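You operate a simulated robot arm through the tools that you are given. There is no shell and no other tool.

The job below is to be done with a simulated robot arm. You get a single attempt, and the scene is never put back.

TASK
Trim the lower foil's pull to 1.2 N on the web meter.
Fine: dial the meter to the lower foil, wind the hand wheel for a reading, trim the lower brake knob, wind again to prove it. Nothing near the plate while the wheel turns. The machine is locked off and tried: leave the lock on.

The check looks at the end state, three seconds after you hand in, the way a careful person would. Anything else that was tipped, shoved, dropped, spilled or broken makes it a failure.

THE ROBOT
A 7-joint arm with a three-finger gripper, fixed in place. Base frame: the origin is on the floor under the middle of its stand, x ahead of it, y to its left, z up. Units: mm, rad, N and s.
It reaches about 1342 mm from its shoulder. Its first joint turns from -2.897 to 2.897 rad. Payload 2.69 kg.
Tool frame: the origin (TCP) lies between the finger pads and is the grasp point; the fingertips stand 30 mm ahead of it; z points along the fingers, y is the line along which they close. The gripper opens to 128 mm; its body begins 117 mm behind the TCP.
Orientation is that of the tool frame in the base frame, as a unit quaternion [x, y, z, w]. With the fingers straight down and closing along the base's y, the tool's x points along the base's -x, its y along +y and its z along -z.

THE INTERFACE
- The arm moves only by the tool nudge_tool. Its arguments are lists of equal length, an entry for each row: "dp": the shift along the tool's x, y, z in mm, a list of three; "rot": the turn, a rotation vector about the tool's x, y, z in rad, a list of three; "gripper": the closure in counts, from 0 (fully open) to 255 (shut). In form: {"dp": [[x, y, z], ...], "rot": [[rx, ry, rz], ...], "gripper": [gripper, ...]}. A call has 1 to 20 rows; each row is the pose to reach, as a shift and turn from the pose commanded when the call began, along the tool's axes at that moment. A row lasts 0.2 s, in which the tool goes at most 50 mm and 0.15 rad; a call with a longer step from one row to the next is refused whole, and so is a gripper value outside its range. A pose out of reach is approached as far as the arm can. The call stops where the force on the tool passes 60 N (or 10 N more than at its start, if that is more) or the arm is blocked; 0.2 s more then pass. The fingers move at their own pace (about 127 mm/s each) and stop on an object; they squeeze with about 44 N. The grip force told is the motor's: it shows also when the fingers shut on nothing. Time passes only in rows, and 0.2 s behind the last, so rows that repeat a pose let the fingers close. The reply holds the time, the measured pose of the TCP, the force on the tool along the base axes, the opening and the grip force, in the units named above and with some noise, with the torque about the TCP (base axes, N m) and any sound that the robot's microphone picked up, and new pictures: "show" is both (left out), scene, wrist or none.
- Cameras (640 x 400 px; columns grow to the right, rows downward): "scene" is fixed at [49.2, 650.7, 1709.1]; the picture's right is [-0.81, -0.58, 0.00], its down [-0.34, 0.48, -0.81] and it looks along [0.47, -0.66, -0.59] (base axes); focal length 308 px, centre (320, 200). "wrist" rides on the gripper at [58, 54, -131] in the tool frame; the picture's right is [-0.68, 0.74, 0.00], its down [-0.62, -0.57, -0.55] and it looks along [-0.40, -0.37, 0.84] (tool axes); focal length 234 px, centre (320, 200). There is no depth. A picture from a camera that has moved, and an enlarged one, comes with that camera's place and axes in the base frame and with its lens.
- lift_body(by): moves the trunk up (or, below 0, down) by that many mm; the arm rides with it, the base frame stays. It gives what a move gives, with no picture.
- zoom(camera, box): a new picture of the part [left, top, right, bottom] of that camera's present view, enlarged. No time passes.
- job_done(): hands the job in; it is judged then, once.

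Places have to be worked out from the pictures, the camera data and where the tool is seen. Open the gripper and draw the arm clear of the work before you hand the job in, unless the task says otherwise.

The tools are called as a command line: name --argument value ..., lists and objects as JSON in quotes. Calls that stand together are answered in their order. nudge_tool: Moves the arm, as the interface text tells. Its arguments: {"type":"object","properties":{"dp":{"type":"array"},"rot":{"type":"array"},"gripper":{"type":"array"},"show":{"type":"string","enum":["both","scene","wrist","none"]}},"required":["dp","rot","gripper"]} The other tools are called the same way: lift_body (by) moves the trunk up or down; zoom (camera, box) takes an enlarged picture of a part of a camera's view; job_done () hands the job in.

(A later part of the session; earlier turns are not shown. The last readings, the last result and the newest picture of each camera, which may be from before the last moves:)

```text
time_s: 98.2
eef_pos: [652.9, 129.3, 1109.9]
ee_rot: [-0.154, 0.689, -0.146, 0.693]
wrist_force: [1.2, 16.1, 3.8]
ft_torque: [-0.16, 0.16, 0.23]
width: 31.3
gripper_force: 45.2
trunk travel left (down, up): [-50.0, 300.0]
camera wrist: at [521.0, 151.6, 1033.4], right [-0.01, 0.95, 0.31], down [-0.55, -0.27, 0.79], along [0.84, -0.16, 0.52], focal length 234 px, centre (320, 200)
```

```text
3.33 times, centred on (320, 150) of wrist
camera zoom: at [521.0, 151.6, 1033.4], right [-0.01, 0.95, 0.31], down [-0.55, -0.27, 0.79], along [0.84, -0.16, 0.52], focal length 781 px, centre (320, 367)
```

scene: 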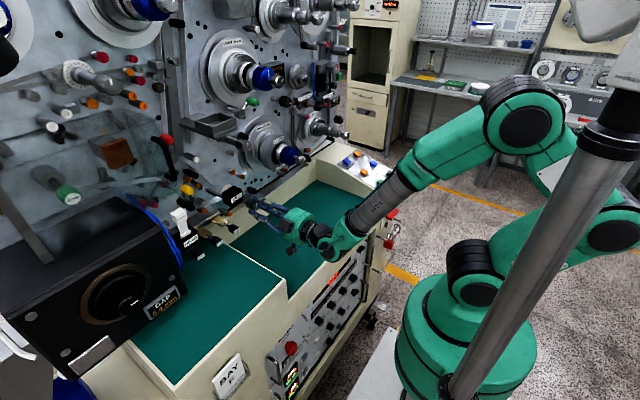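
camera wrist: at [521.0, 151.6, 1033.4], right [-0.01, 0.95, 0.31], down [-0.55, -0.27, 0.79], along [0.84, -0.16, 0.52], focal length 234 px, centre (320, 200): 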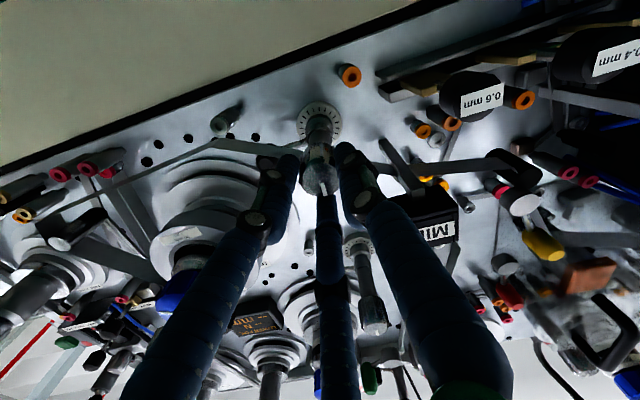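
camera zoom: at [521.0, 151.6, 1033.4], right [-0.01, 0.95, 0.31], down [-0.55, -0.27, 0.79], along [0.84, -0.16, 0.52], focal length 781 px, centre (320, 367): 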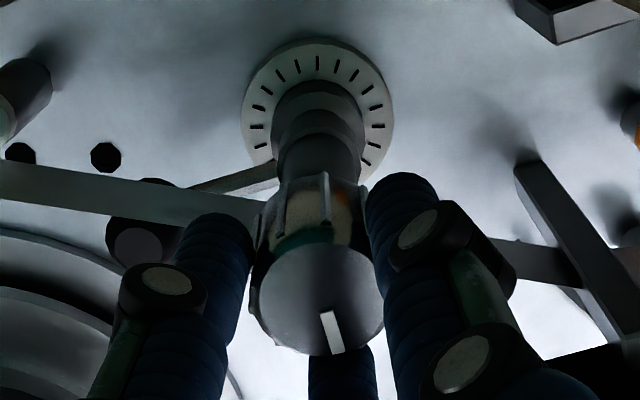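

Gripped at 31 mm. I'll turn the brake knob clockwise 0.5 rad as a first trim, easing the small side load.

nudge_tool --dp '[[-0.2, 0.45, 0], [-0.4, 0.9, 0], [-0.4, 0.9, 0], [-0.4, 0.9, 0], [-0.4, 0.9, 0]]' --rot '[[0, 0, 0.1], [0, 0, 0.2], [0, 0, 0.3], [0, 0, 0.4], [0, 0, 0.5]]' --gripper '[210, 210, 210, 210, 210]' --show "wrist"

zoom --camera "wrist" --box '[240, 90, 400, 210]'

```text
time_s: 99.5
eef_pos: [652.0, 129.5, 1110.8]
ee_rot: [0.022, 0.705, 0.03, 0.708]
wrist_force: [0.7, 16.1, 13.8]
ft_torque: [0.0, -0.56, 0.25]
width: 31.0
gripper_force: 44.9
trunk travel left (down, up): [-50.0, 300.0]
camera wrist: at [520.9, 185.4, 1054.9], right [-0.01, 0.68, 0.73], down [-0.55, -0.62, 0.57], along [0.84, -0.39, 0.38], focal length 234 px, centre (320, 200)
```

wrist: 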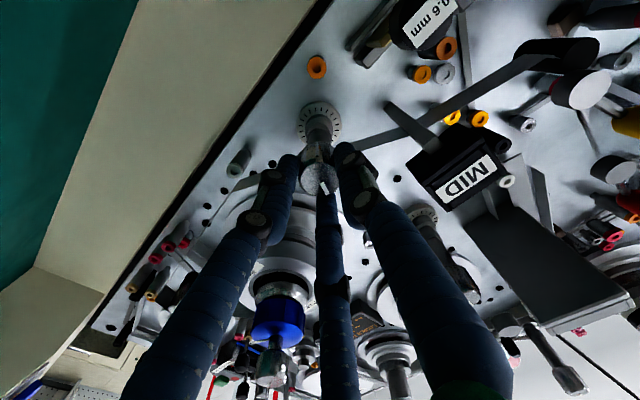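

```text
3.33 times, centred on (320, 150) of wrist
camera zoom: at [520.9, 185.4, 1054.9], right [-0.01, 0.68, 0.73], down [-0.55, -0.62, 0.57], along [0.84, -0.39, 0.38], focal length 781 px, centre (320, 367)
```

zoom: 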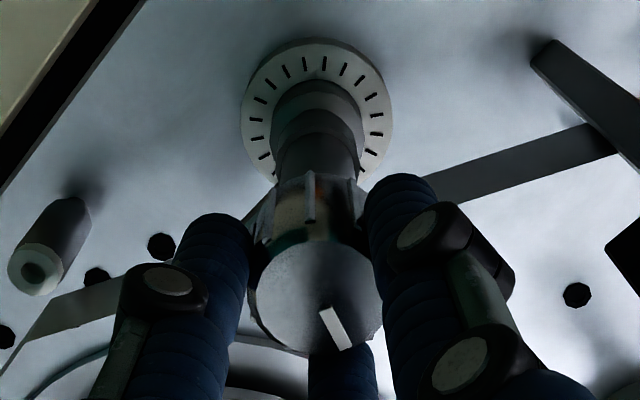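

The pointer moved about +22° clockwise. I'll release, back straight off, and swing over to the hand wheel for another reading.

nudge_tool --dp '[[0, 0, 0], [0, 0, 0], [0, 0, -35], [0, 0, -75], [0, 0, -115], [-4.4, 40, -119], [-8.8, 81, -123], [-13, 121, -126], [-17.5, 162, -130], [-22, 202, -134], [-26, 243, -138], [-31, 283, -142], [-35, 324, -145], [-39, 364, -149], [-44, 405, -153], [-48, 445, -157]]' --rot '[[0, 0, 0], [0, 0, 0], [0, 0, 0], [0, 0, 0], [0, 0, 0], [0, 0, -0.14], [0, 0, -0.28], [0, 0, -0.42], [0, 0, -0.56], [0, 0, -0.7], [0, 0, -0.84], [0, 0, -0.98], [0, 0, -1.12], [0, 0, -1.26], [0, 0, -1.4], [0, 0, -1.54]]' --gripper '[130, 130, 130, 130, 110, 110, 110, 110, 110, 110, 110, 110, 110, 110, 110, 110]'

```text
time_s: 102.8
eef_pos: [491.6, 568.4, 1190.6]
ee_rot: [-0.475, 0.523, -0.471, 0.528]
wrist_force: [-1.1, -1.1, 0.3]
ft_torque: [-0.01, 0.03, 0.06]
width: 73.0
gripper_force: 0.1
trunk travel left (down, up): [-50.0, 300.0]
camera wrist: at [360.8, 513.1, 1130.0], right [-0.01, 0.75, -0.66], down [-0.55, 0.55, 0.63], along [0.83, 0.37, 0.41], focal length 234 px, centre (320, 200)
```

scene: 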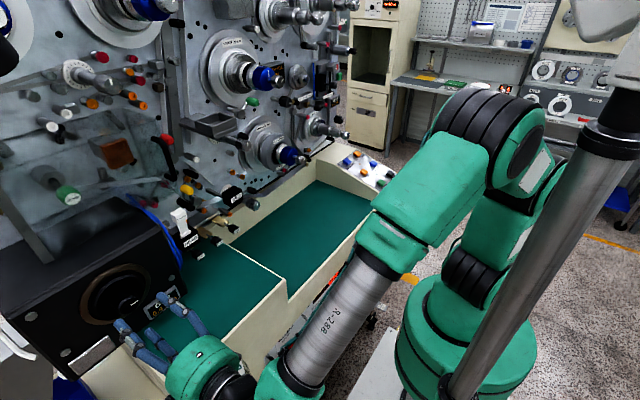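
wrist: 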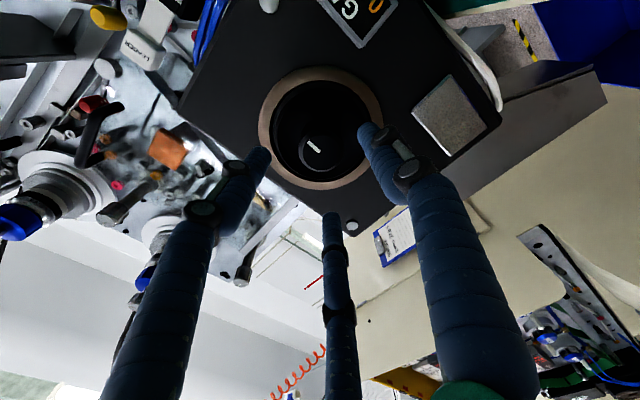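

On target. I'll advance onto the hub, grip, and wind clockwise ~1.55 rad in one go.

nudge_tool --dp '[[0, 0, 22], [0, 0, 45], [0, 0, 67], [0, 0, 67], [0, 0, 67], [0, 0, 67], [0, 0, 67], [0, 0, 67], [0, 0, 67], [0, 0, 67], [0, 0, 67], [0, 0, 67], [0, 0, 67], [0, 0, 67], [0, 0, 67], [0, 0, 67], [0, 0, 67], [0, 0, 67]]' --rot '[[0, 0, 0], [0, 0, 0], [0, 0, 0], [0, 0, 0], [0, 0, 0], [0, 0, 0], [0, 0, 0.13], [0, 0, 0.26], [0, 0, 0.39], [0, 0, 0.52], [0, 0, 0.65], [0, 0, 0.78], [0, 0, 0.91], [0, 0, 1.04], [0, 0, 1.17], [0, 0, 1.3], [0, 0, 1.43], [0, 0, 1.55]]' --gripper '[110, 110, 110, 200, 220, 220, 220, 220, 220, 220, 220, 220, 220, 220, 220, 220, 220, 220]'

zoom --camera "wrist" --box '[200, 325, 264, 365]'

zoom --camera "scene" --box '[320, 90, 352, 110]'

```text
time_s: 106.7
eef_pos: [557.1, 569.5, 1189.5]
ee_rot: [0.026, 0.706, 0.034, 0.707]
wrist_force: [-0.9, 26.4, 19.1]
ft_torque: [-0.05, -0.87, 0.64]
width: 40.6
gripper_force: 45.0
trunk travel left (down, up): [-50.0, 300.0]
camera wrist: at [425.9, 626.0, 1135.7], right [-0.01, 0.68, 0.74], down [-0.54, -0.62, 0.56], along [0.84, -0.4, 0.37], focal length 234 px, centre (320, 200)
```

scene: 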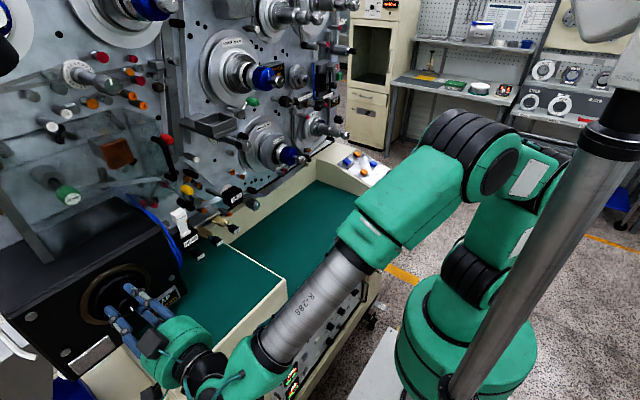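
wrist: 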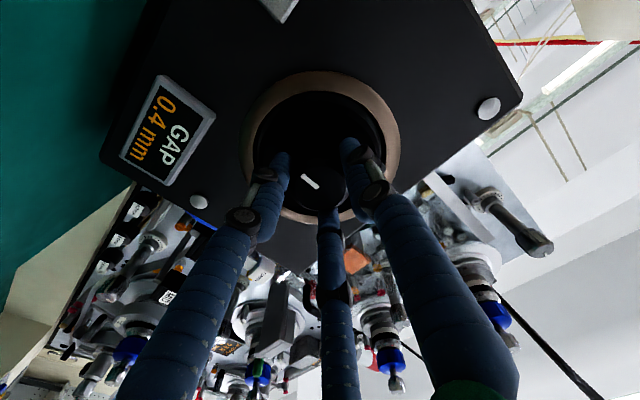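

```text
10.00 times, centred on (232, 345) of wrist
camera zoom: at [425.9, 626.0, 1135.7], right [-0.01, 0.68, 0.74], down [-0.54, -0.62, 0.56], along [0.84, -0.4, 0.37], focal length 2342 px, centre (1200, -1250)
```

zoom: 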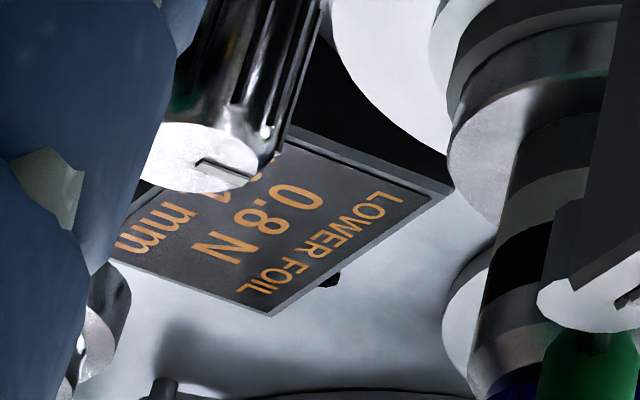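

```text
16.00 times, centred on (336, 100) of scene
camera zoom: at [49.2, 650.7, 1709.1], right [-0.81, -0.58, 0.0], down [-0.34, 0.48, -0.81], along [0.47, -0.66, -0.59], focal length 4934 px, centre (64, 1800)
```

zoom: 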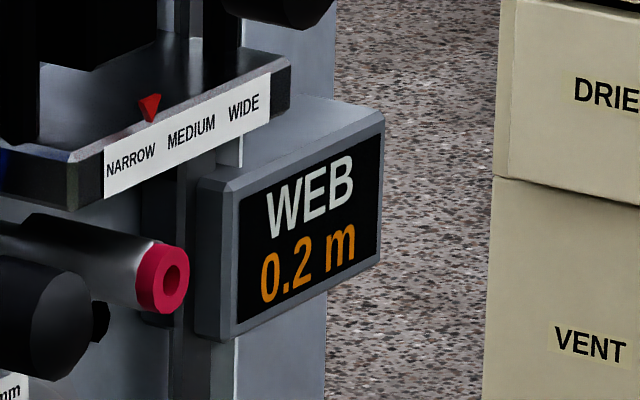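

Still 0.8 N (WEB 0.2 m). Before judging, I'll wind another ~0.9 rad to let the reading settle.

nudge_tool --dp '[[0, 0, 0], [0, 0, 0], [0, 0, 0], [0, 0, 0], [0, 0, 0], [0, 0, 0], [0, 0, 0]]' --rot '[[0, 0, 0.13], [0, 0, 0.26], [0, 0, 0.39], [0, 0, 0.52], [0, 0, 0.65], [0, 0, 0.78], [0, 0, 0.9]]' --gripper '[220, 220, 220, 220, 220, 220, 220]'

zoom --camera "wrist" --box '[40, 200, 296, 400]'

zoom --camera "scene" --box '[270, 50, 350, 110]'

```text
time_s: 108.2
eef_pos: [559.8, 586.4, 1221.5]
ee_rot: [0.33, 0.632, 0.327, 0.621]
wrist_force: [6.0, 18.5, 5.0]
ft_torque: [0.42, -0.16, 0.72]
width: 24.9
gripper_force: 3.7
out of reach, approached as far as the arm can: row 7
trunk travel left (down, up): [-50.0, 300.0]
camera wrist: at [429.4, 664.3, 1233.9], right [0.02, -0.14, 0.99], down [-0.55, -0.83, -0.11], along [0.84, -0.54, -0.09], focal length 234 px, centre (320, 200)
```

scene: 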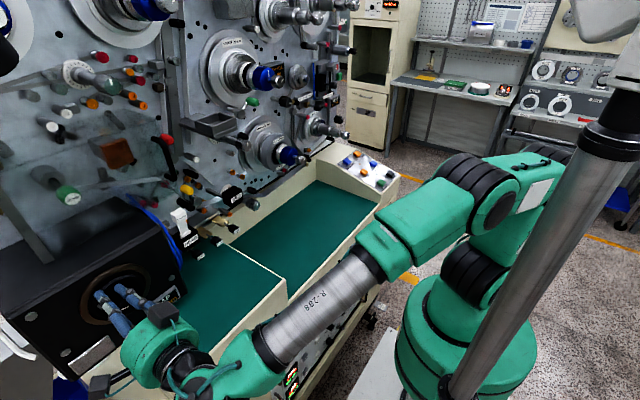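
wrist: 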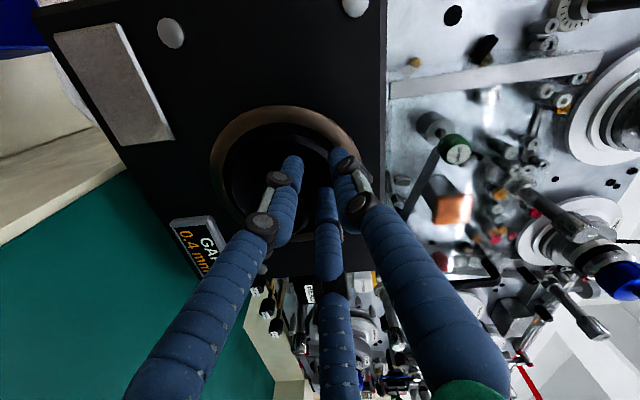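

```text
2.00 times, centred on (168, 300) of wrist
camera zoom: at [429.4, 664.3, 1233.9], right [0.02, -0.14, 0.99], down [-0.55, -0.83, -0.11], along [0.84, -0.54, -0.09], focal length 468 px, centre (624, 0)
```

zoom: 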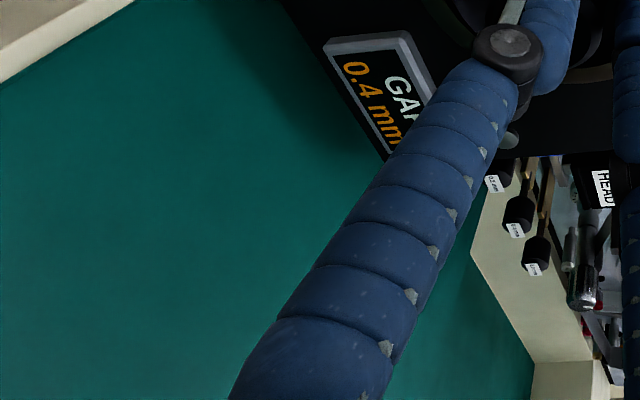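

```text
6.67 times, centred on (310, 80) of scene
camera zoom: at [49.2, 650.7, 1709.1], right [-0.81, -0.58, 0.0], down [-0.34, 0.48, -0.81], along [0.47, -0.66, -0.59], focal length 2056 px, centre (387, 1000)
```

zoom: 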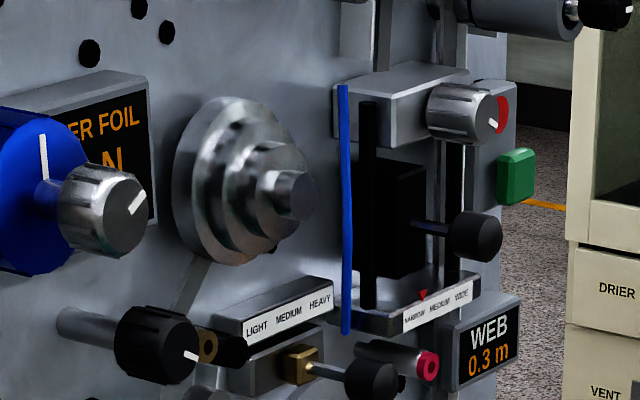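

The roll limit made the gripper slip off the hub (WEB 0.3 m, no harm seen). I'll back straight off along -x, rolling back, and read the meter from there.

nudge_tool --dp '[[0, 0, -30], [0, 0, -65], [-3, 10, -80], [-6, 15, -80], [-9, 20, -80], [-12, 22, -80], [-12, 22, -80], [-12, 22, -80]]' --rot '[[0, 0, 0], [0, 0, 0], [0, 0, -0.15], [0, 0, -0.3], [0, 0, -0.45], [0, 0, -0.6], [0, 0, -0.75], [0, 0, -0.9]]' --gripper '[220, 220, 220, 160, 110, 110, 110, 110]'

zoom --camera "wrist" --box '[40, 200, 296, 400]'

```text
time_s: 110.0
eef_pos: [480.1, 585.7, 1241.7]
ee_rot: [0.026, 0.706, 0.033, 0.707]
wrist_force: [-0.4, 0.0, -0.2]
ft_torque: [0.01, -0.01, -0.01]
width: 73.1
gripper_force: 0.1
out of reach, approached as far as the arm can: row 1, 2
trunk travel left (down, up): [-50.0, 300.0]
camera wrist: at [349.5, 641.7, 1188.2], right [-0.01, 0.68, 0.73], down [-0.54, -0.62, 0.57], along [0.84, -0.39, 0.37], focal length 234 px, centre (320, 200)
```

scene: 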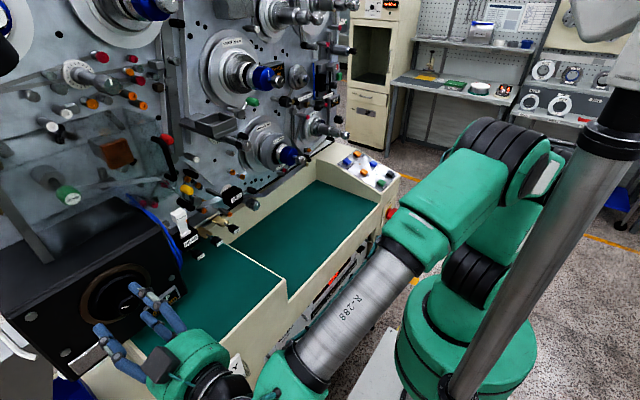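
wrist: 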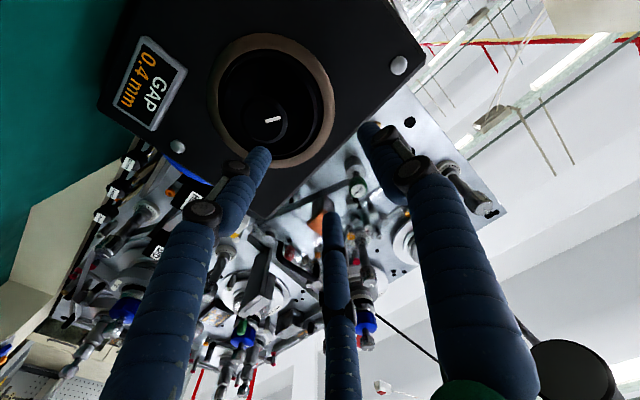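

```text
2.00 times, centred on (168, 300) of wrist
camera zoom: at [349.5, 641.7, 1188.2], right [-0.01, 0.68, 0.73], down [-0.54, -0.62, 0.57], along [0.84, -0.39, 0.37], focal length 468 px, centre (624, 0)
```

zoom: 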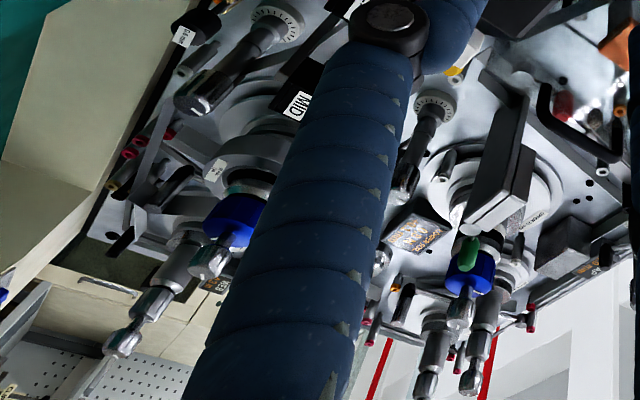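

The meter shows between the fingers; zooming.

zoom --camera "wrist" --box '[195, 300, 243, 332]'

zoom --camera "wrist" --box '[110, 195, 174, 270]'

```text
12.50 times, centred on (219, 316) of wrist
camera zoom: at [349.5, 641.7, 1188.2], right [-0.01, 0.68, 0.73], down [-0.54, -0.62, 0.57], along [0.84, -0.39, 0.37], focal length 2927 px, centre (1582, -1250)
```

zoom: 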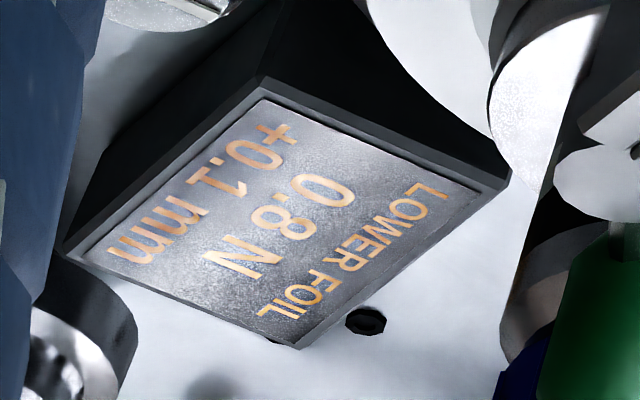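

```text
5.33 times, centred on (142, 232) of wrist
camera zoom: at [349.5, 641.7, 1188.2], right [-0.01, 0.68, 0.73], down [-0.54, -0.62, 0.57], along [0.84, -0.39, 0.37], focal length 1249 px, centre (1269, 27)
```

zoom: 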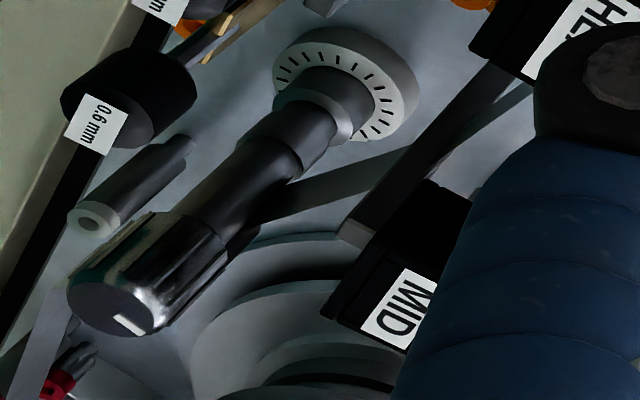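

The meter reads 0.8 N, +0.1 mm after 0.3 m: the small turn made no visible difference. I'll go back and turn the same brake knob further, starting from a roll with plenty of clockwise room.

nudge_tool --dp '[[6, -31, 1], [12.5, -62, 2], [19, -93, 4], [25, -124, 5], [31, -156, 7], [37.5, -187, 8], [44, -218, 9], [50, -249, 11], [56, -280, 12], [62.5, -311, 14], [69, -342, 15], [75, -373, 16], [81, -404, 18], [87, -436, 19], [93.6, -466.7, 20], [93.6, -466.7, 48], [93.6, -466.7, 77], [93.6, -466.7, 105]]' --rot '[[0, 0, -0.144], [0, 0, -0.288], [0, 0, -0.432], [0, 0, -0.576], [0, 0, -0.72], [0, 0, -0.863], [0, 0, -1.007], [0, 0, -1.151], [0, 0, -1.295], [0, 0, -1.439], [0, 0, -1.583], [0, 0, -1.727], [0, 0, -1.871], [0, 0, -2.014], [0, 0, -2.158], [0, 0, -2.302], [0, 0, -2.446], [0, 0, -2.59]]' --gripper '[110, 110, 110, 110, 110, 110, 110, 110, 110, 110, 110, 110, 110, 110, 130, 130, 130, 130]'

zoom --camera "wrist" --box '[240, 90, 400, 210]'

```text
time_s: 113.8
eef_pos: [592.1, 129.3, 1109.3]
ee_rot: [0.672, -0.217, 0.672, -0.223]
wrist_force: [-0.6, 0.6, 0.5]
ft_torque: [-0.02, 0.03, 0.03]
width: 62.6
gripper_force: 0.0
trunk travel left (down, up): [-50.0, 300.0]
camera wrist: at [461.3, 49.1, 1123.4], right [0.0, -0.19, -0.98], down [-0.56, 0.81, -0.16], along [0.83, 0.55, -0.1], focal length 234 px, centre (320, 200)
```

scene: 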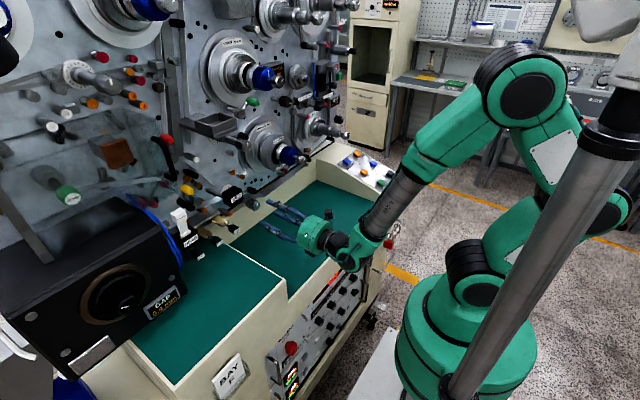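
wrist: 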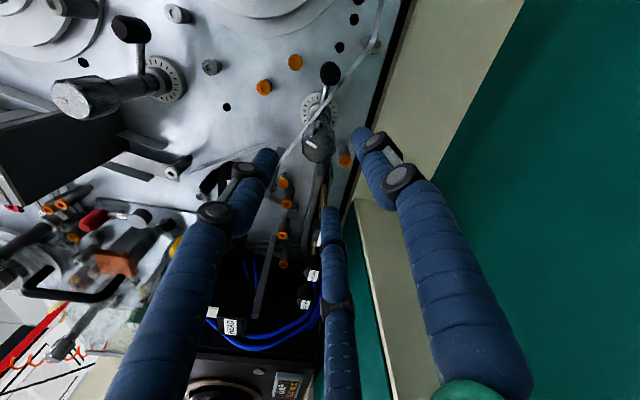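

```text
3.33 times, centred on (320, 150) of wrist
camera zoom: at [461.3, 49.1, 1123.4], right [0.0, -0.19, -0.98], down [-0.56, 0.81, -0.16], along [0.83, 0.55, -0.1], focal length 781 px, centre (320, 367)
```

zoom: 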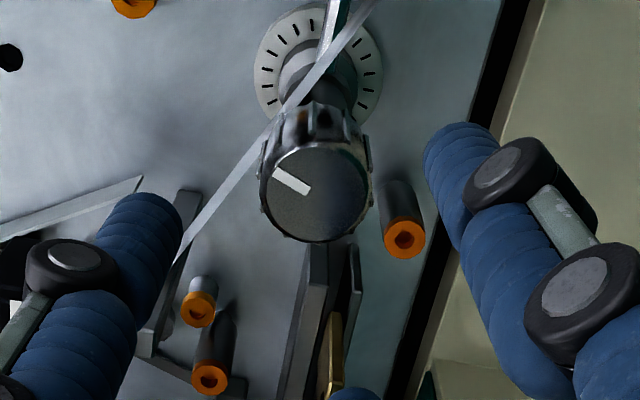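

Pointer now ~15° clockwise of the original 12 o'clock. I'll advance, grip, and turn it ~1.05 rad more clockwise.

nudge_tool --dp '[[0.2, 0.2, 20], [0.3, 0.3, 40], [0.3, 0.5, 60], [0.3, 0.5, 60], [0.3, 0.5, 60], [0.3, 0.5, 60]]' --rot '[[0, 0, 0], [0, 0, 0], [0, 0, 0], [0, 0, 0], [0, 0, 0], [0, 0, 0]]' --gripper '[130, 130, 130, 170, 220, 220]' --show "wrist"

zoom --camera "wrist" --box '[240, 110, 400, 230]'

```text
time_s: 115.2
eef_pos: [650.5, 130.2, 1109.5]
ee_rot: [0.672, -0.217, 0.672, -0.225]
wrist_force: [3.1, 6.3, 7.0]
ft_torque: [0.0, -0.3, 0.29]
width: 31.4
gripper_force: 10.7
trunk travel left (down, up): [-50.0, 300.0]
camera wrist: at [519.3, 49.4, 1124.2], right [0.01, -0.19, -0.98], down [-0.56, 0.81, -0.16], along [0.83, 0.55, -0.1], focal length 234 px, centre (320, 200)
```

wrist: 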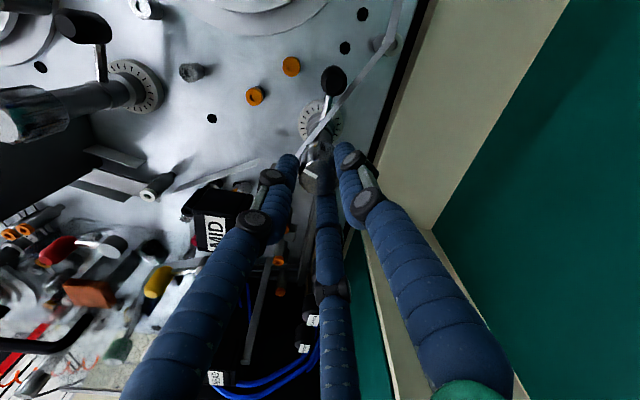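

```text
3.33 times, centred on (320, 170) of wrist
camera zoom: at [519.3, 49.4, 1124.2], right [0.01, -0.19, -0.98], down [-0.56, 0.81, -0.16], along [0.83, 0.55, -0.1], focal length 781 px, centre (320, 300)
```

zoom: 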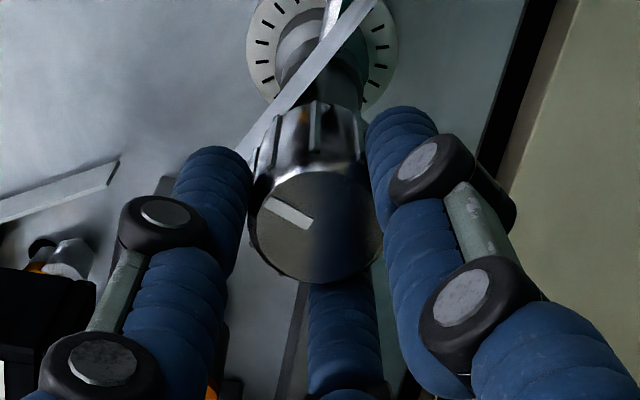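

Firm grip, ribbon clear. Turning clockwise 1.05 rad.

nudge_tool --dp '[[0, 0, 0], [0, 0, 0], [0, 0, 0], [0, 0, 0], [0, 0, 0], [0, 0, 0], [0, 0, 0], [0, 0, 0], [0, 0, 0], [0, 0, 0]]' --rot '[[0, 0, 0.105], [0, 0, 0.21], [0, 0, 0.315], [0, 0, 0.42], [0, 0, 0.525], [0, 0, 0.63], [0, 0, 0.735], [0, 0, 0.84], [0, 0, 0.945], [0, 0, 1.05]]' --gripper '[220, 220, 220, 220, 220, 220, 220, 220, 220, 220]' --show "wrist"

zoom --camera "wrist" --box '[240, 110, 400, 230]'

```text
time_s: 117.5
eef_pos: [650.5, 130.8, 1108.8]
ee_rot: [-0.473, 0.525, -0.468, 0.53]
wrist_force: [1.8, 17.4, -3.5]
ft_torque: [0.0, -0.13, 0.28]
width: 30.7
gripper_force: 45.0
trunk travel left (down, up): [-50.0, 300.0]
camera wrist: at [519.7, 75.6, 1049.3], right [-0.01, 0.76, -0.65], down [-0.56, 0.54, 0.63], along [0.83, 0.37, 0.42], focal length 234 px, centre (320, 200)
```

wrist: 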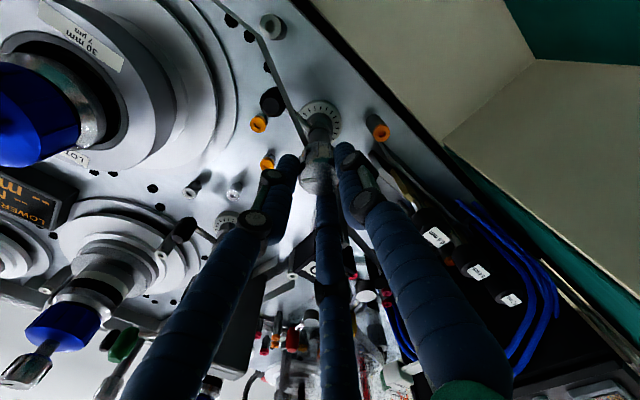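

```text
3.33 times, centred on (320, 170) of wrist
camera zoom: at [519.7, 75.6, 1049.3], right [-0.01, 0.76, -0.65], down [-0.56, 0.54, 0.63], along [0.83, 0.37, 0.42], focal length 781 px, centre (320, 300)
```

zoom: 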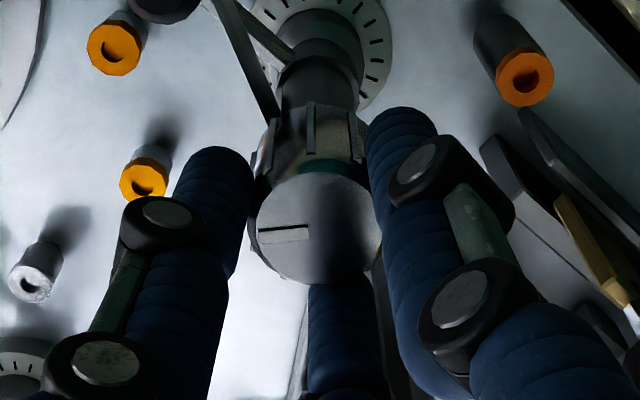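

The pointer is now at ~45° (the fingers slip a bit on the knob). I'll release and go wind for a reading.

nudge_tool --dp '[[0, 0, 0], [0, 0, 0], [0, 0, -35], [0, 0, -75], [0, 0, -115], [-40, -3, -119], [-81, -6, -122], [-121, -8, -126], [-162, -11, -130], [-202, -14, -133], [-243, -17, -137], [-283, -20, -140], [-324, -22, -144], [-364, -25, -148], [-405, -28, -151], [-445.4, -31, -155]]' --rot '[[0, 0, 0], [0, 0, 0], [0, 0, 0], [0, 0, 0], [0, 0, 0], [0, 0, 0], [0, 0, 0], [0, 0, 0], [0, 0, 0], [0, 0, 0], [0, 0, 0], [0, 0, 0], [0, 0, 0], [0, 0, 0], [0, 0, 0], [0, 0, 0]]' --gripper '[130, 130, 130, 130, 110, 110, 110, 110, 110, 110, 110, 110, 110, 110, 110, 110]' --show "wrist"

```text
time_s: 120.8
eef_pos: [492.3, 564.9, 1192.8]
ee_rot: [-0.473, 0.526, -0.468, 0.53]
wrist_force: [0.4, -0.6, -0.1]
ft_torque: [-0.02, -0.01, 0.07]
width: 72.9
gripper_force: 0.0
trunk travel left (down, up): [-50.0, 300.0]
camera wrist: at [362.0, 509.9, 1131.7], right [-0.01, 0.76, -0.65], down [-0.55, 0.54, 0.63], along [0.83, 0.37, 0.42], focal length 234 px, centre (320, 200)
```

wrist: 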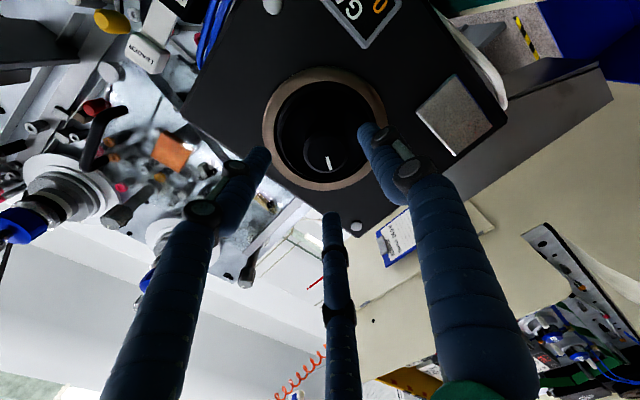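

I'll center (3.6 mm in y, 2 mm in z), advance, grip and wind clockwise ~1.5 rad.

nudge_tool --dp '[[-1.7, 1.2, 22], [-3.4, 2.4, 44], [-3.4, 2.4, 66], [-3.4, 2.4, 66], [-3.4, 2.4, 66], [-3.4, 2.4, 66], [-3.4, 2.4, 66], [-3.4, 2.4, 66], [-3.4, 2.4, 66], [-3.4, 2.4, 66], [-3.4, 2.4, 66], [-3.4, 2.4, 66], [-3.4, 2.4, 66], [-3.4, 2.4, 66], [-3.4, 2.4, 66], [-3.4, 2.4, 66], [-3.4, 2.4, 66], [-3.4, 2.4, 66]]' --rot '[[0, 0, 0], [0, 0, 0], [0, 0, 0], [0, 0, 0], [0, 0, 0], [0, 0, 0], [0, 0, 0.125], [0, 0, 0.25], [0, 0, 0.375], [0, 0, 0.5], [0, 0, 0.625], [0, 0, 0.75], [0, 0, 0.875], [0, 0, 1.0], [0, 0, 1.125], [0, 0, 1.25], [0, 0, 1.375], [0, 0, 1.5]]' --gripper '[110, 110, 110, 200, 220, 220, 220, 220, 220, 220, 220, 220, 220, 220, 220, 220, 220, 220]' --show "wrist"

zoom --camera "wrist" --box '[200, 325, 264, 365]'

zoom --camera "scene" --box '[320, 90, 352, 110]'

```text
time_s: 124.7
eef_pos: [557.2, 569.7, 1190.0]
ee_rot: [0.013, 0.706, 0.019, 0.708]
wrist_force: [-21.2, -18.3, -14.6]
ft_torque: [0.01, 0.18, -0.57]
width: 40.2
gripper_force: 45.0
trunk travel left (down, up): [-50.0, 300.0]
camera wrist: at [424.8, 624.3, 1133.5], right [-0.01, 0.7, 0.71], down [-0.54, -0.6, 0.59], along [0.84, -0.38, 0.39], focal length 234 px, centre (320, 200)
```

wrist: 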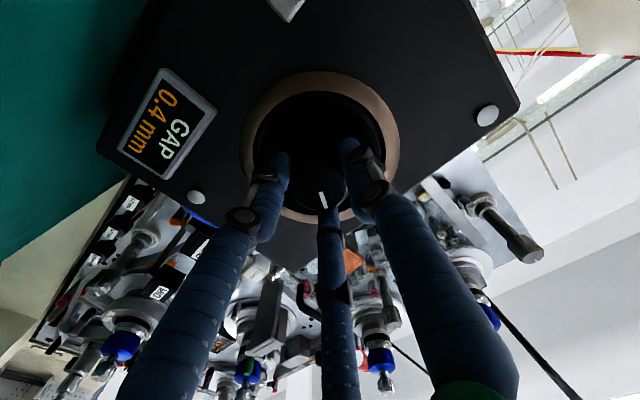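

```text
10.00 times, centred on (232, 345) of wrist
camera zoom: at [424.8, 624.3, 1133.5], right [-0.01, 0.7, 0.71], down [-0.54, -0.6, 0.59], along [0.84, -0.38, 0.39], focal length 2342 px, centre (1200, -1250)
```

zoom: 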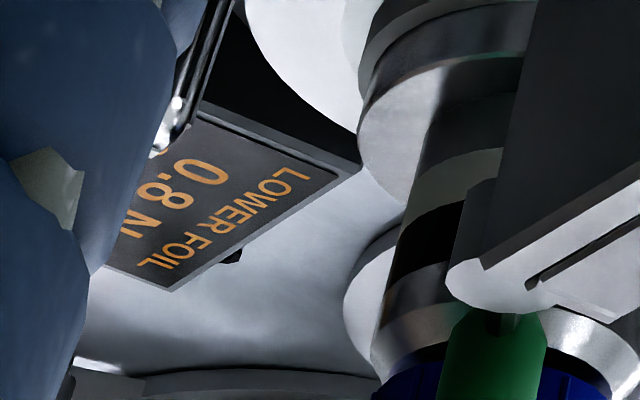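

```text
16.00 times, centred on (336, 100) of scene
camera zoom: at [49.2, 650.7, 1709.1], right [-0.81, -0.58, 0.0], down [-0.34, 0.48, -0.81], along [0.47, -0.66, -0.59], focal length 4934 px, centre (64, 1800)
```

zoom: 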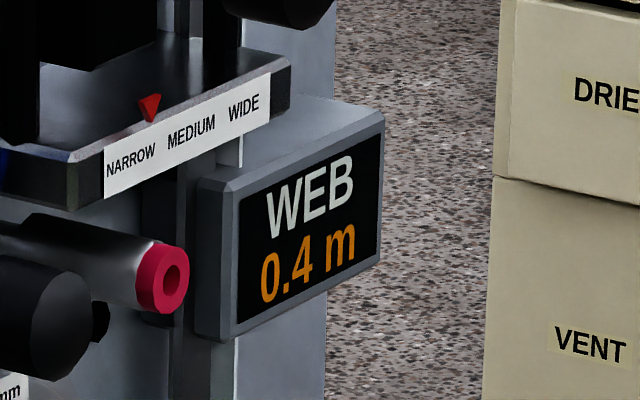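

Still 0.8 N with that knob 45° further on — so the graduated knob isn't this foil's brake; it may be a guide (the meter's "mm" line). I'll back off and read both lines of the meter.

nudge_tool --dp '[[0, 0, 0], [0, 0, 0], [0, 0, -30], [0, 0, -65], [-25, 8, -78], [-50, 16, -78]]' --rot '[[0, 0, 0], [0, 0, 0], [0, 0, 0], [0, 0, 0], [0, 0, 0.01], [0, 0, 0.02]]' --gripper '[110, 110, 110, 110, 110, 110]' --show "wrist"

zoom --camera "wrist" --box '[190, 295, 254, 335]'

zoom --camera "wrist" --box '[70, 180, 198, 300]'

```text
time_s: 126.0
eef_pos: [478.0, 582.4, 1242.5]
ee_rot: [0.019, 0.706, 0.026, 0.707]
wrist_force: [-0.5, -0.3, -0.4]
ft_torque: [0.0, 0.01, 0.03]
width: 72.9
gripper_force: 0.1
trunk travel left (down, up): [-50.0, 300.0]
camera wrist: at [345.9, 637.8, 1186.3], right [-0.01, 0.69, 0.72], down [-0.54, -0.61, 0.58], along [0.84, -0.39, 0.38], focal length 234 px, centre (320, 200)
```

wrist: 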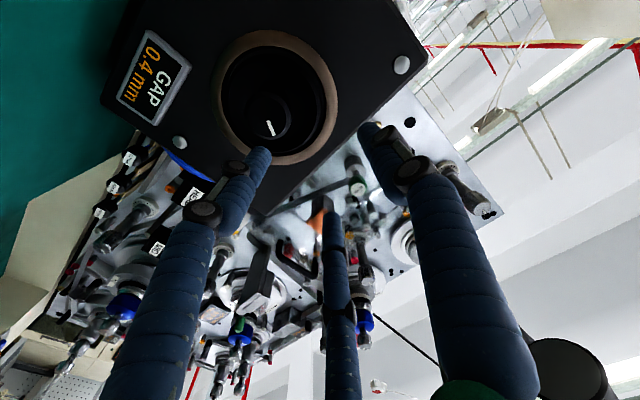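

```text
10.00 times, centred on (222, 315) of wrist
camera zoom: at [345.9, 637.8, 1186.3], right [-0.01, 0.69, 0.72], down [-0.54, -0.61, 0.58], along [0.84, -0.39, 0.38], focal length 2342 px, centre (1300, -950)
```

zoom: 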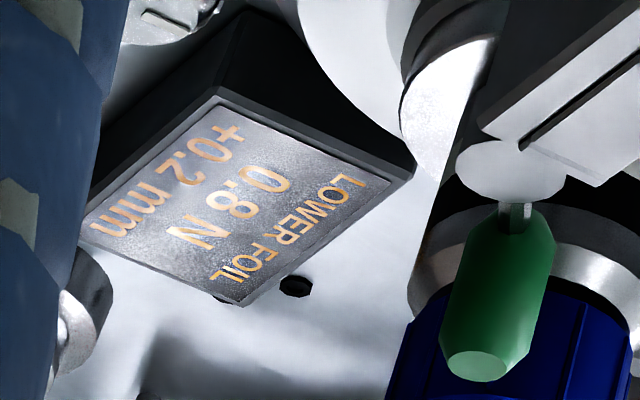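

```text
3.33 times, centred on (134, 240) of wrist
camera zoom: at [345.9, 637.8, 1186.3], right [-0.01, 0.69, 0.72], down [-0.54, -0.61, 0.58], along [0.84, -0.39, 0.38], focal length 781 px, centre (940, 67)
```

zoom: 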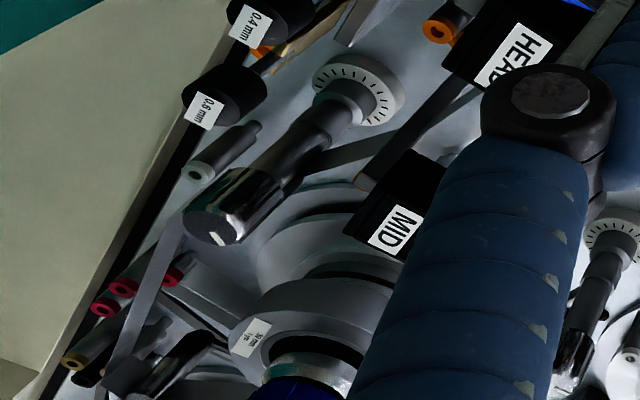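

The second line went to +0.2 mm: that graduated knob is the lower foil's guide, not its brake. I must put it back to 12 o'clock (0.0 mm). The brake must be the silver knob on the tip of the LOWER spindle. First I'll return to the guide knob to restore it.

nudge_tool --dp '[[8.7, -38.5, 2], [17, -77, 3], [26, -115, 5], [35, -154, 7], [43, -192, 8], [52, -231, 10], [61, -269, 12], [69, -308, 13], [78, -346, 15], [87, -385, 17], [95, -423, 18], [104, -461.7, 20], [104, -461.7, 49], [104, -461.7, 78], [104, -461.7, 107]]' --rot '[[0, 0, 0], [0, 0, 0], [0, 0, 0], [0, 0, 0], [0, 0, 0], [0, 0, 0], [0, 0, 0], [0, 0, 0], [0, 0, 0], [0, 0, 0], [0, 0, 0], [0, 0, 0], [0, 0, 0], [0, 0, 0], [0, 0, 0]]' --gripper '[110, 110, 110, 110, 110, 110, 110, 110, 110, 110, 130, 140, 160, 160, 160]'

zoom --camera "wrist" --box '[240, 90, 400, 210]'

```text
time_s: 129.2
eef_pos: [589.7, 131.8, 1106.2]
ee_rot: [0.02, 0.706, 0.026, 0.707]
wrist_force: [-1.1, -0.4, -0.5]
ft_torque: [0.0, 0.0, 0.03]
width: 47.7
gripper_force: 0.1
trunk travel left (down, up): [-50.0, 300.0]
camera wrist: at [458.5, 186.5, 1050.4], right [-0.01, 0.69, 0.72], down [-0.54, -0.61, 0.58], along [0.84, -0.39, 0.38], focal length 234 px, centre (320, 200)
```

scene: 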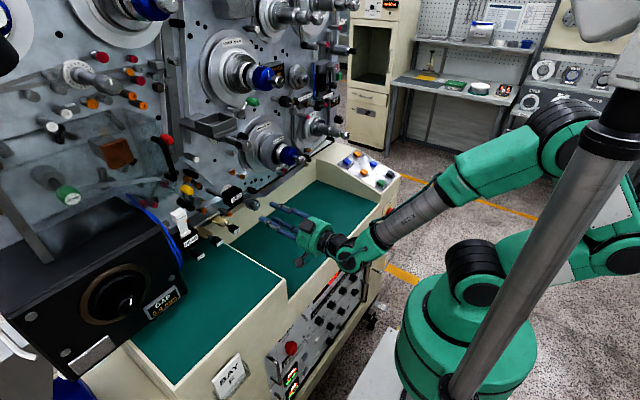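
wrist: 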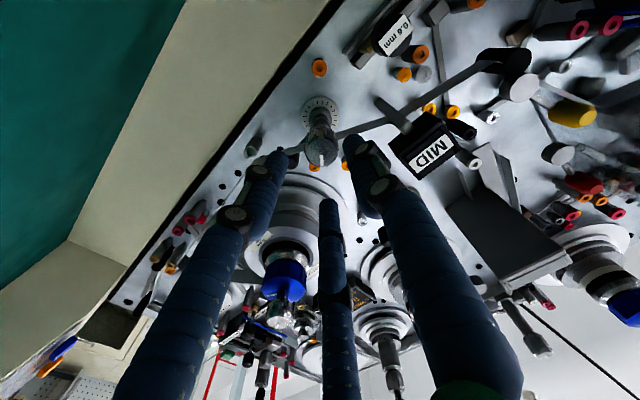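

```text
3.33 times, centred on (320, 150) of wrist
camera zoom: at [458.5, 186.5, 1050.4], right [-0.01, 0.69, 0.72], down [-0.54, -0.61, 0.58], along [0.84, -0.39, 0.38], focal length 781 px, centre (320, 367)
```

zoom: 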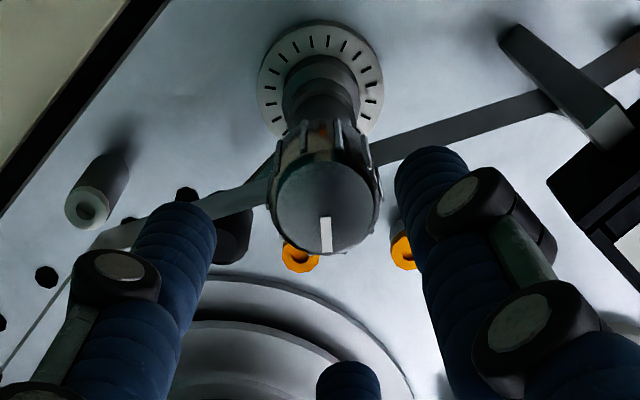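

Pointer measured ≈46° clockwise. I'll center, advance a little deeper (TCP x≈657), grip, and turn counter-clockwise slowly by 0.8 rad.

nudge_tool --dp '[[-1.8, -1, 22], [-3.6, -2.1, 45], [-3.6, -2.1, 67], [-3.6, -2.1, 67], [-3.6, -2.1, 67], [-3.6, -2.1, 67], [-3.6, -2.1, 67], [-3.6, -2.1, 67], [-3.6, -2.1, 67], [-3.6, -2.1, 67], [-3.6, -2.1, 67], [-3.6, -2.1, 67], [-3.6, -2.1, 67], [-3.6, -2.1, 67], [-3.6, -2.1, 67], [-3.6, -2.1, 67]]' --rot '[[0, 0, 0], [0, 0, 0], [0, 0, 0], [0, 0, 0], [0, 0, 0], [0, 0, 0], [0, 0, -0.08], [0, 0, -0.16], [0, 0, -0.24], [0, 0, -0.32], [0, 0, -0.4], [0, 0, -0.48], [0, 0, -0.56], [0, 0, -0.64], [0, 0, -0.72], [0, 0, -0.8]]' --gripper '[160, 160, 160, 200, 255, 255, 255, 255, 255, 255, 255, 255, 255, 255, 255, 255]' --show "wrist"

zoom --camera "wrist" --box '[240, 110, 400, 230]'

```text
time_s: 132.7
eef_pos: [657.5, 129.7, 1109.9]
ee_rot: [-0.258, 0.659, -0.252, 0.66]
wrist_force: [-9.8, 7.0, -20.6]
ft_torque: [-0.01, 0.87, 0.07]
width: 31.2
gripper_force: 44.8
trunk travel left (down, up): [-50.0, 300.0]
camera wrist: at [526.1, 128.1, 1030.4], right [-0.01, 1.0, 0.0], down [-0.55, -0.01, 0.84], along [0.84, 0.01, 0.55], focal length 234 px, centre (320, 200)
```

wrist: 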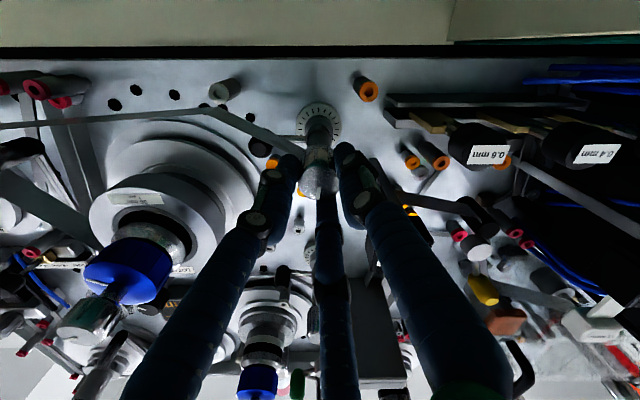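

```text
3.33 times, centred on (320, 170) of wrist
camera zoom: at [526.1, 128.1, 1030.4], right [-0.01, 1.0, 0.0], down [-0.55, -0.01, 0.84], along [0.84, 0.01, 0.55], focal length 781 px, centre (320, 300)
```

zoom: 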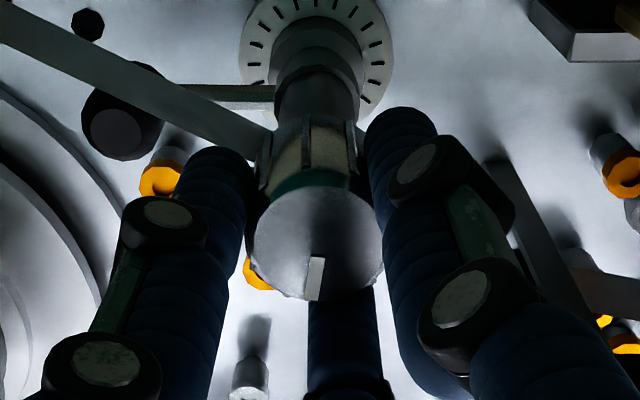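

Pointer is now only ~7° clockwise of 12 o'clock. A final small counter-clockwise turn of 0.14 rad.

nudge_tool --dp '[[0, 0, 0], [0, 0, 0], [0, 0, 0], [0, 0, 0]]' --rot '[[0, 0, -0.035], [0, 0, -0.07], [0, 0, -0.105], [0, 0, -0.14]]' --gripper '[255, 255, 255, 255]' --show "wrist"

zoom --camera "wrist" --box '[270, 130, 370, 210]'

```text
time_s: 133.7
eef_pos: [658.1, 128.2, 1109.4]
ee_rot: [-0.304, 0.639, -0.297, 0.641]
wrist_force: [-10.4, 7.7, -31.4]
ft_torque: [0.0, 0.95, 0.31]
width: 30.9
gripper_force: 44.9
trunk travel left (down, up): [-50.0, 300.0]
camera wrist: at [526.2, 117.0, 1031.2], right [-0.01, 0.99, -0.13], down [-0.55, 0.11, 0.83], along [0.84, 0.08, 0.54], focal length 234 px, centre (320, 200)
```

wrist: 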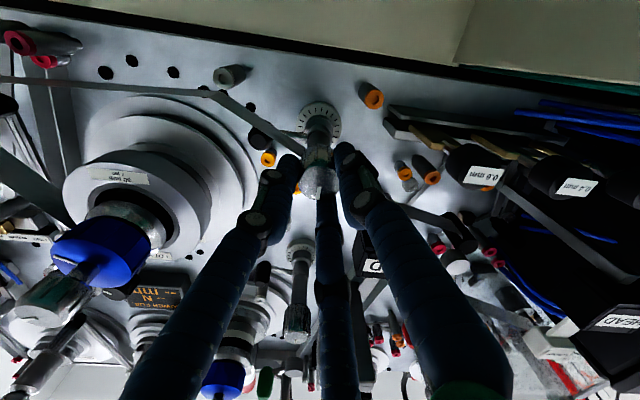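

```text
5.00 times, centred on (320, 170) of wrist
camera zoom: at [526.2, 117.0, 1031.2], right [-0.01, 0.99, -0.13], down [-0.55, 0.11, 0.83], along [0.84, 0.08, 0.54], focal length 1171 px, centre (320, 350)
```

zoom: 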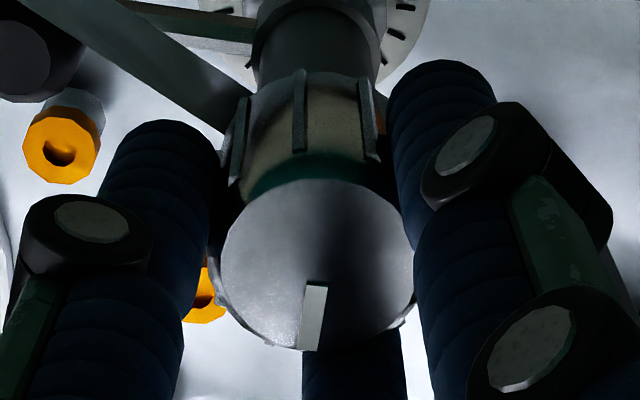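

The guide knob pointer is back to 12 o'clock (≈-2°). I'll release gently, back off, and move up toward the LOWER spindle for a look at its silver knob.

nudge_tool --dp '[[0, 0, 0], [0, 0, 0], [0, 0, 0], [0, 0, -35], [0, 0, -70], [0, 0, -100], [-1, -35, -105], [-2, -70, -110], [-3, -106, -115], [-4.4, -141, -119]]' --rot '[[0, 0, 0], [0, 0, 0], [0, 0, 0], [0, 0, 0], [0, 0, 0], [0, 0, 0], [0, 0, 0], [0, 0, 0], [0, 0, 0], [0, 0, 0]]' --gripper '[160, 160, 160, 160, 160, 130, 110, 110, 110, 110]'

zoom --camera "scene" --box '[240, 110, 340, 172]'

zoom --camera "wrist" --box '[100, 60, 300, 185]'

```text
time_s: 136.1
eef_pos: [554.8, 42.5, 1148.5]
ee_rot: [-0.329, 0.677, -0.284, 0.593]
wrist_force: [2.7, -0.4, -0.4]
ft_torque: [0.0, -0.12, -0.07]
width: 72.7
gripper_force: 0.1
trunk travel left (down, up): [-50.0, 300.0]
stopped in row 10: the arm was blocked; the commanded pose is now the measured one
camera wrist: at [413.2, 28.9, 1089.2], right [-0.03, 0.99, -0.15], down [-0.43, 0.13, 0.89], along [0.9, 0.09, 0.42], focal length 234 px, centre (320, 200)
```

scene: 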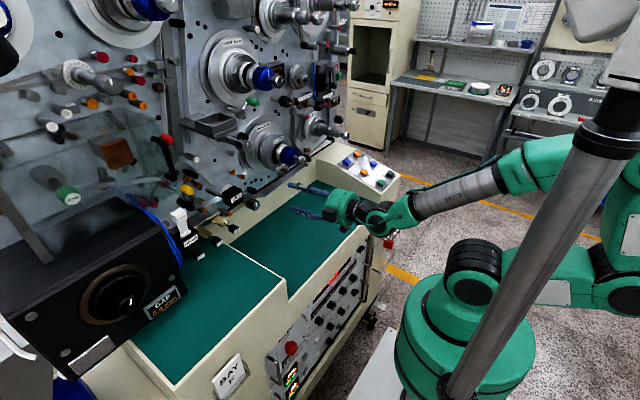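
wrist: 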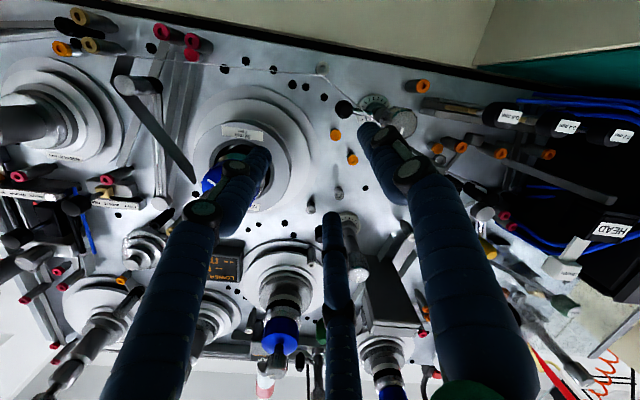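

```text
6.40 times, centred on (290, 141) of scene
camera zoom: at [49.2, 650.7, 1709.1], right [-0.81, -0.58, 0.0], down [-0.34, 0.48, -0.81], along [0.47, -0.66, -0.59], focal length 1974 px, centre (512, 578)
```

zoom: 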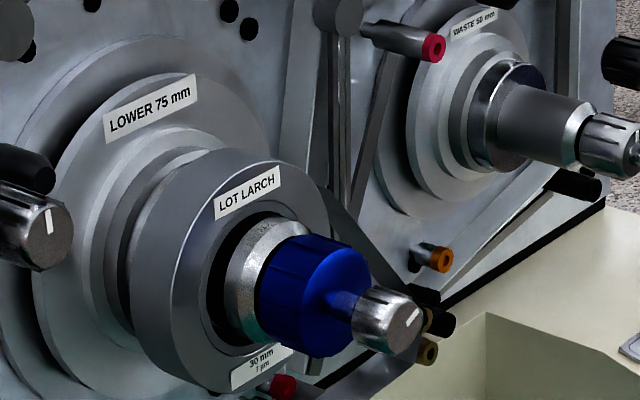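

```text
3.20 times, centred on (200, 122) of wrist
camera zoom: at [413.2, 28.9, 1089.2], right [-0.03, 0.99, -0.15], down [-0.43, 0.13, 0.89], along [0.9, 0.09, 0.42], focal length 749 px, centre (704, 448)
```

zoom: 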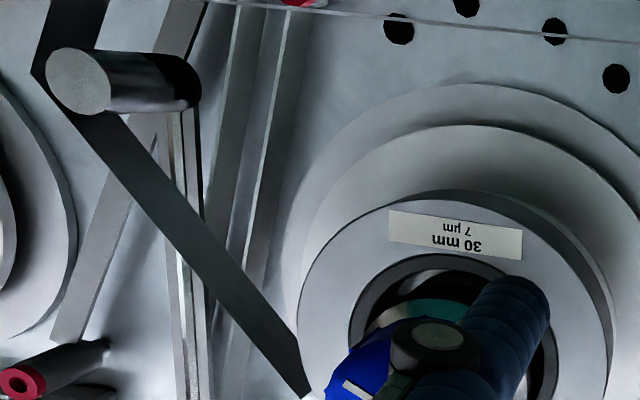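

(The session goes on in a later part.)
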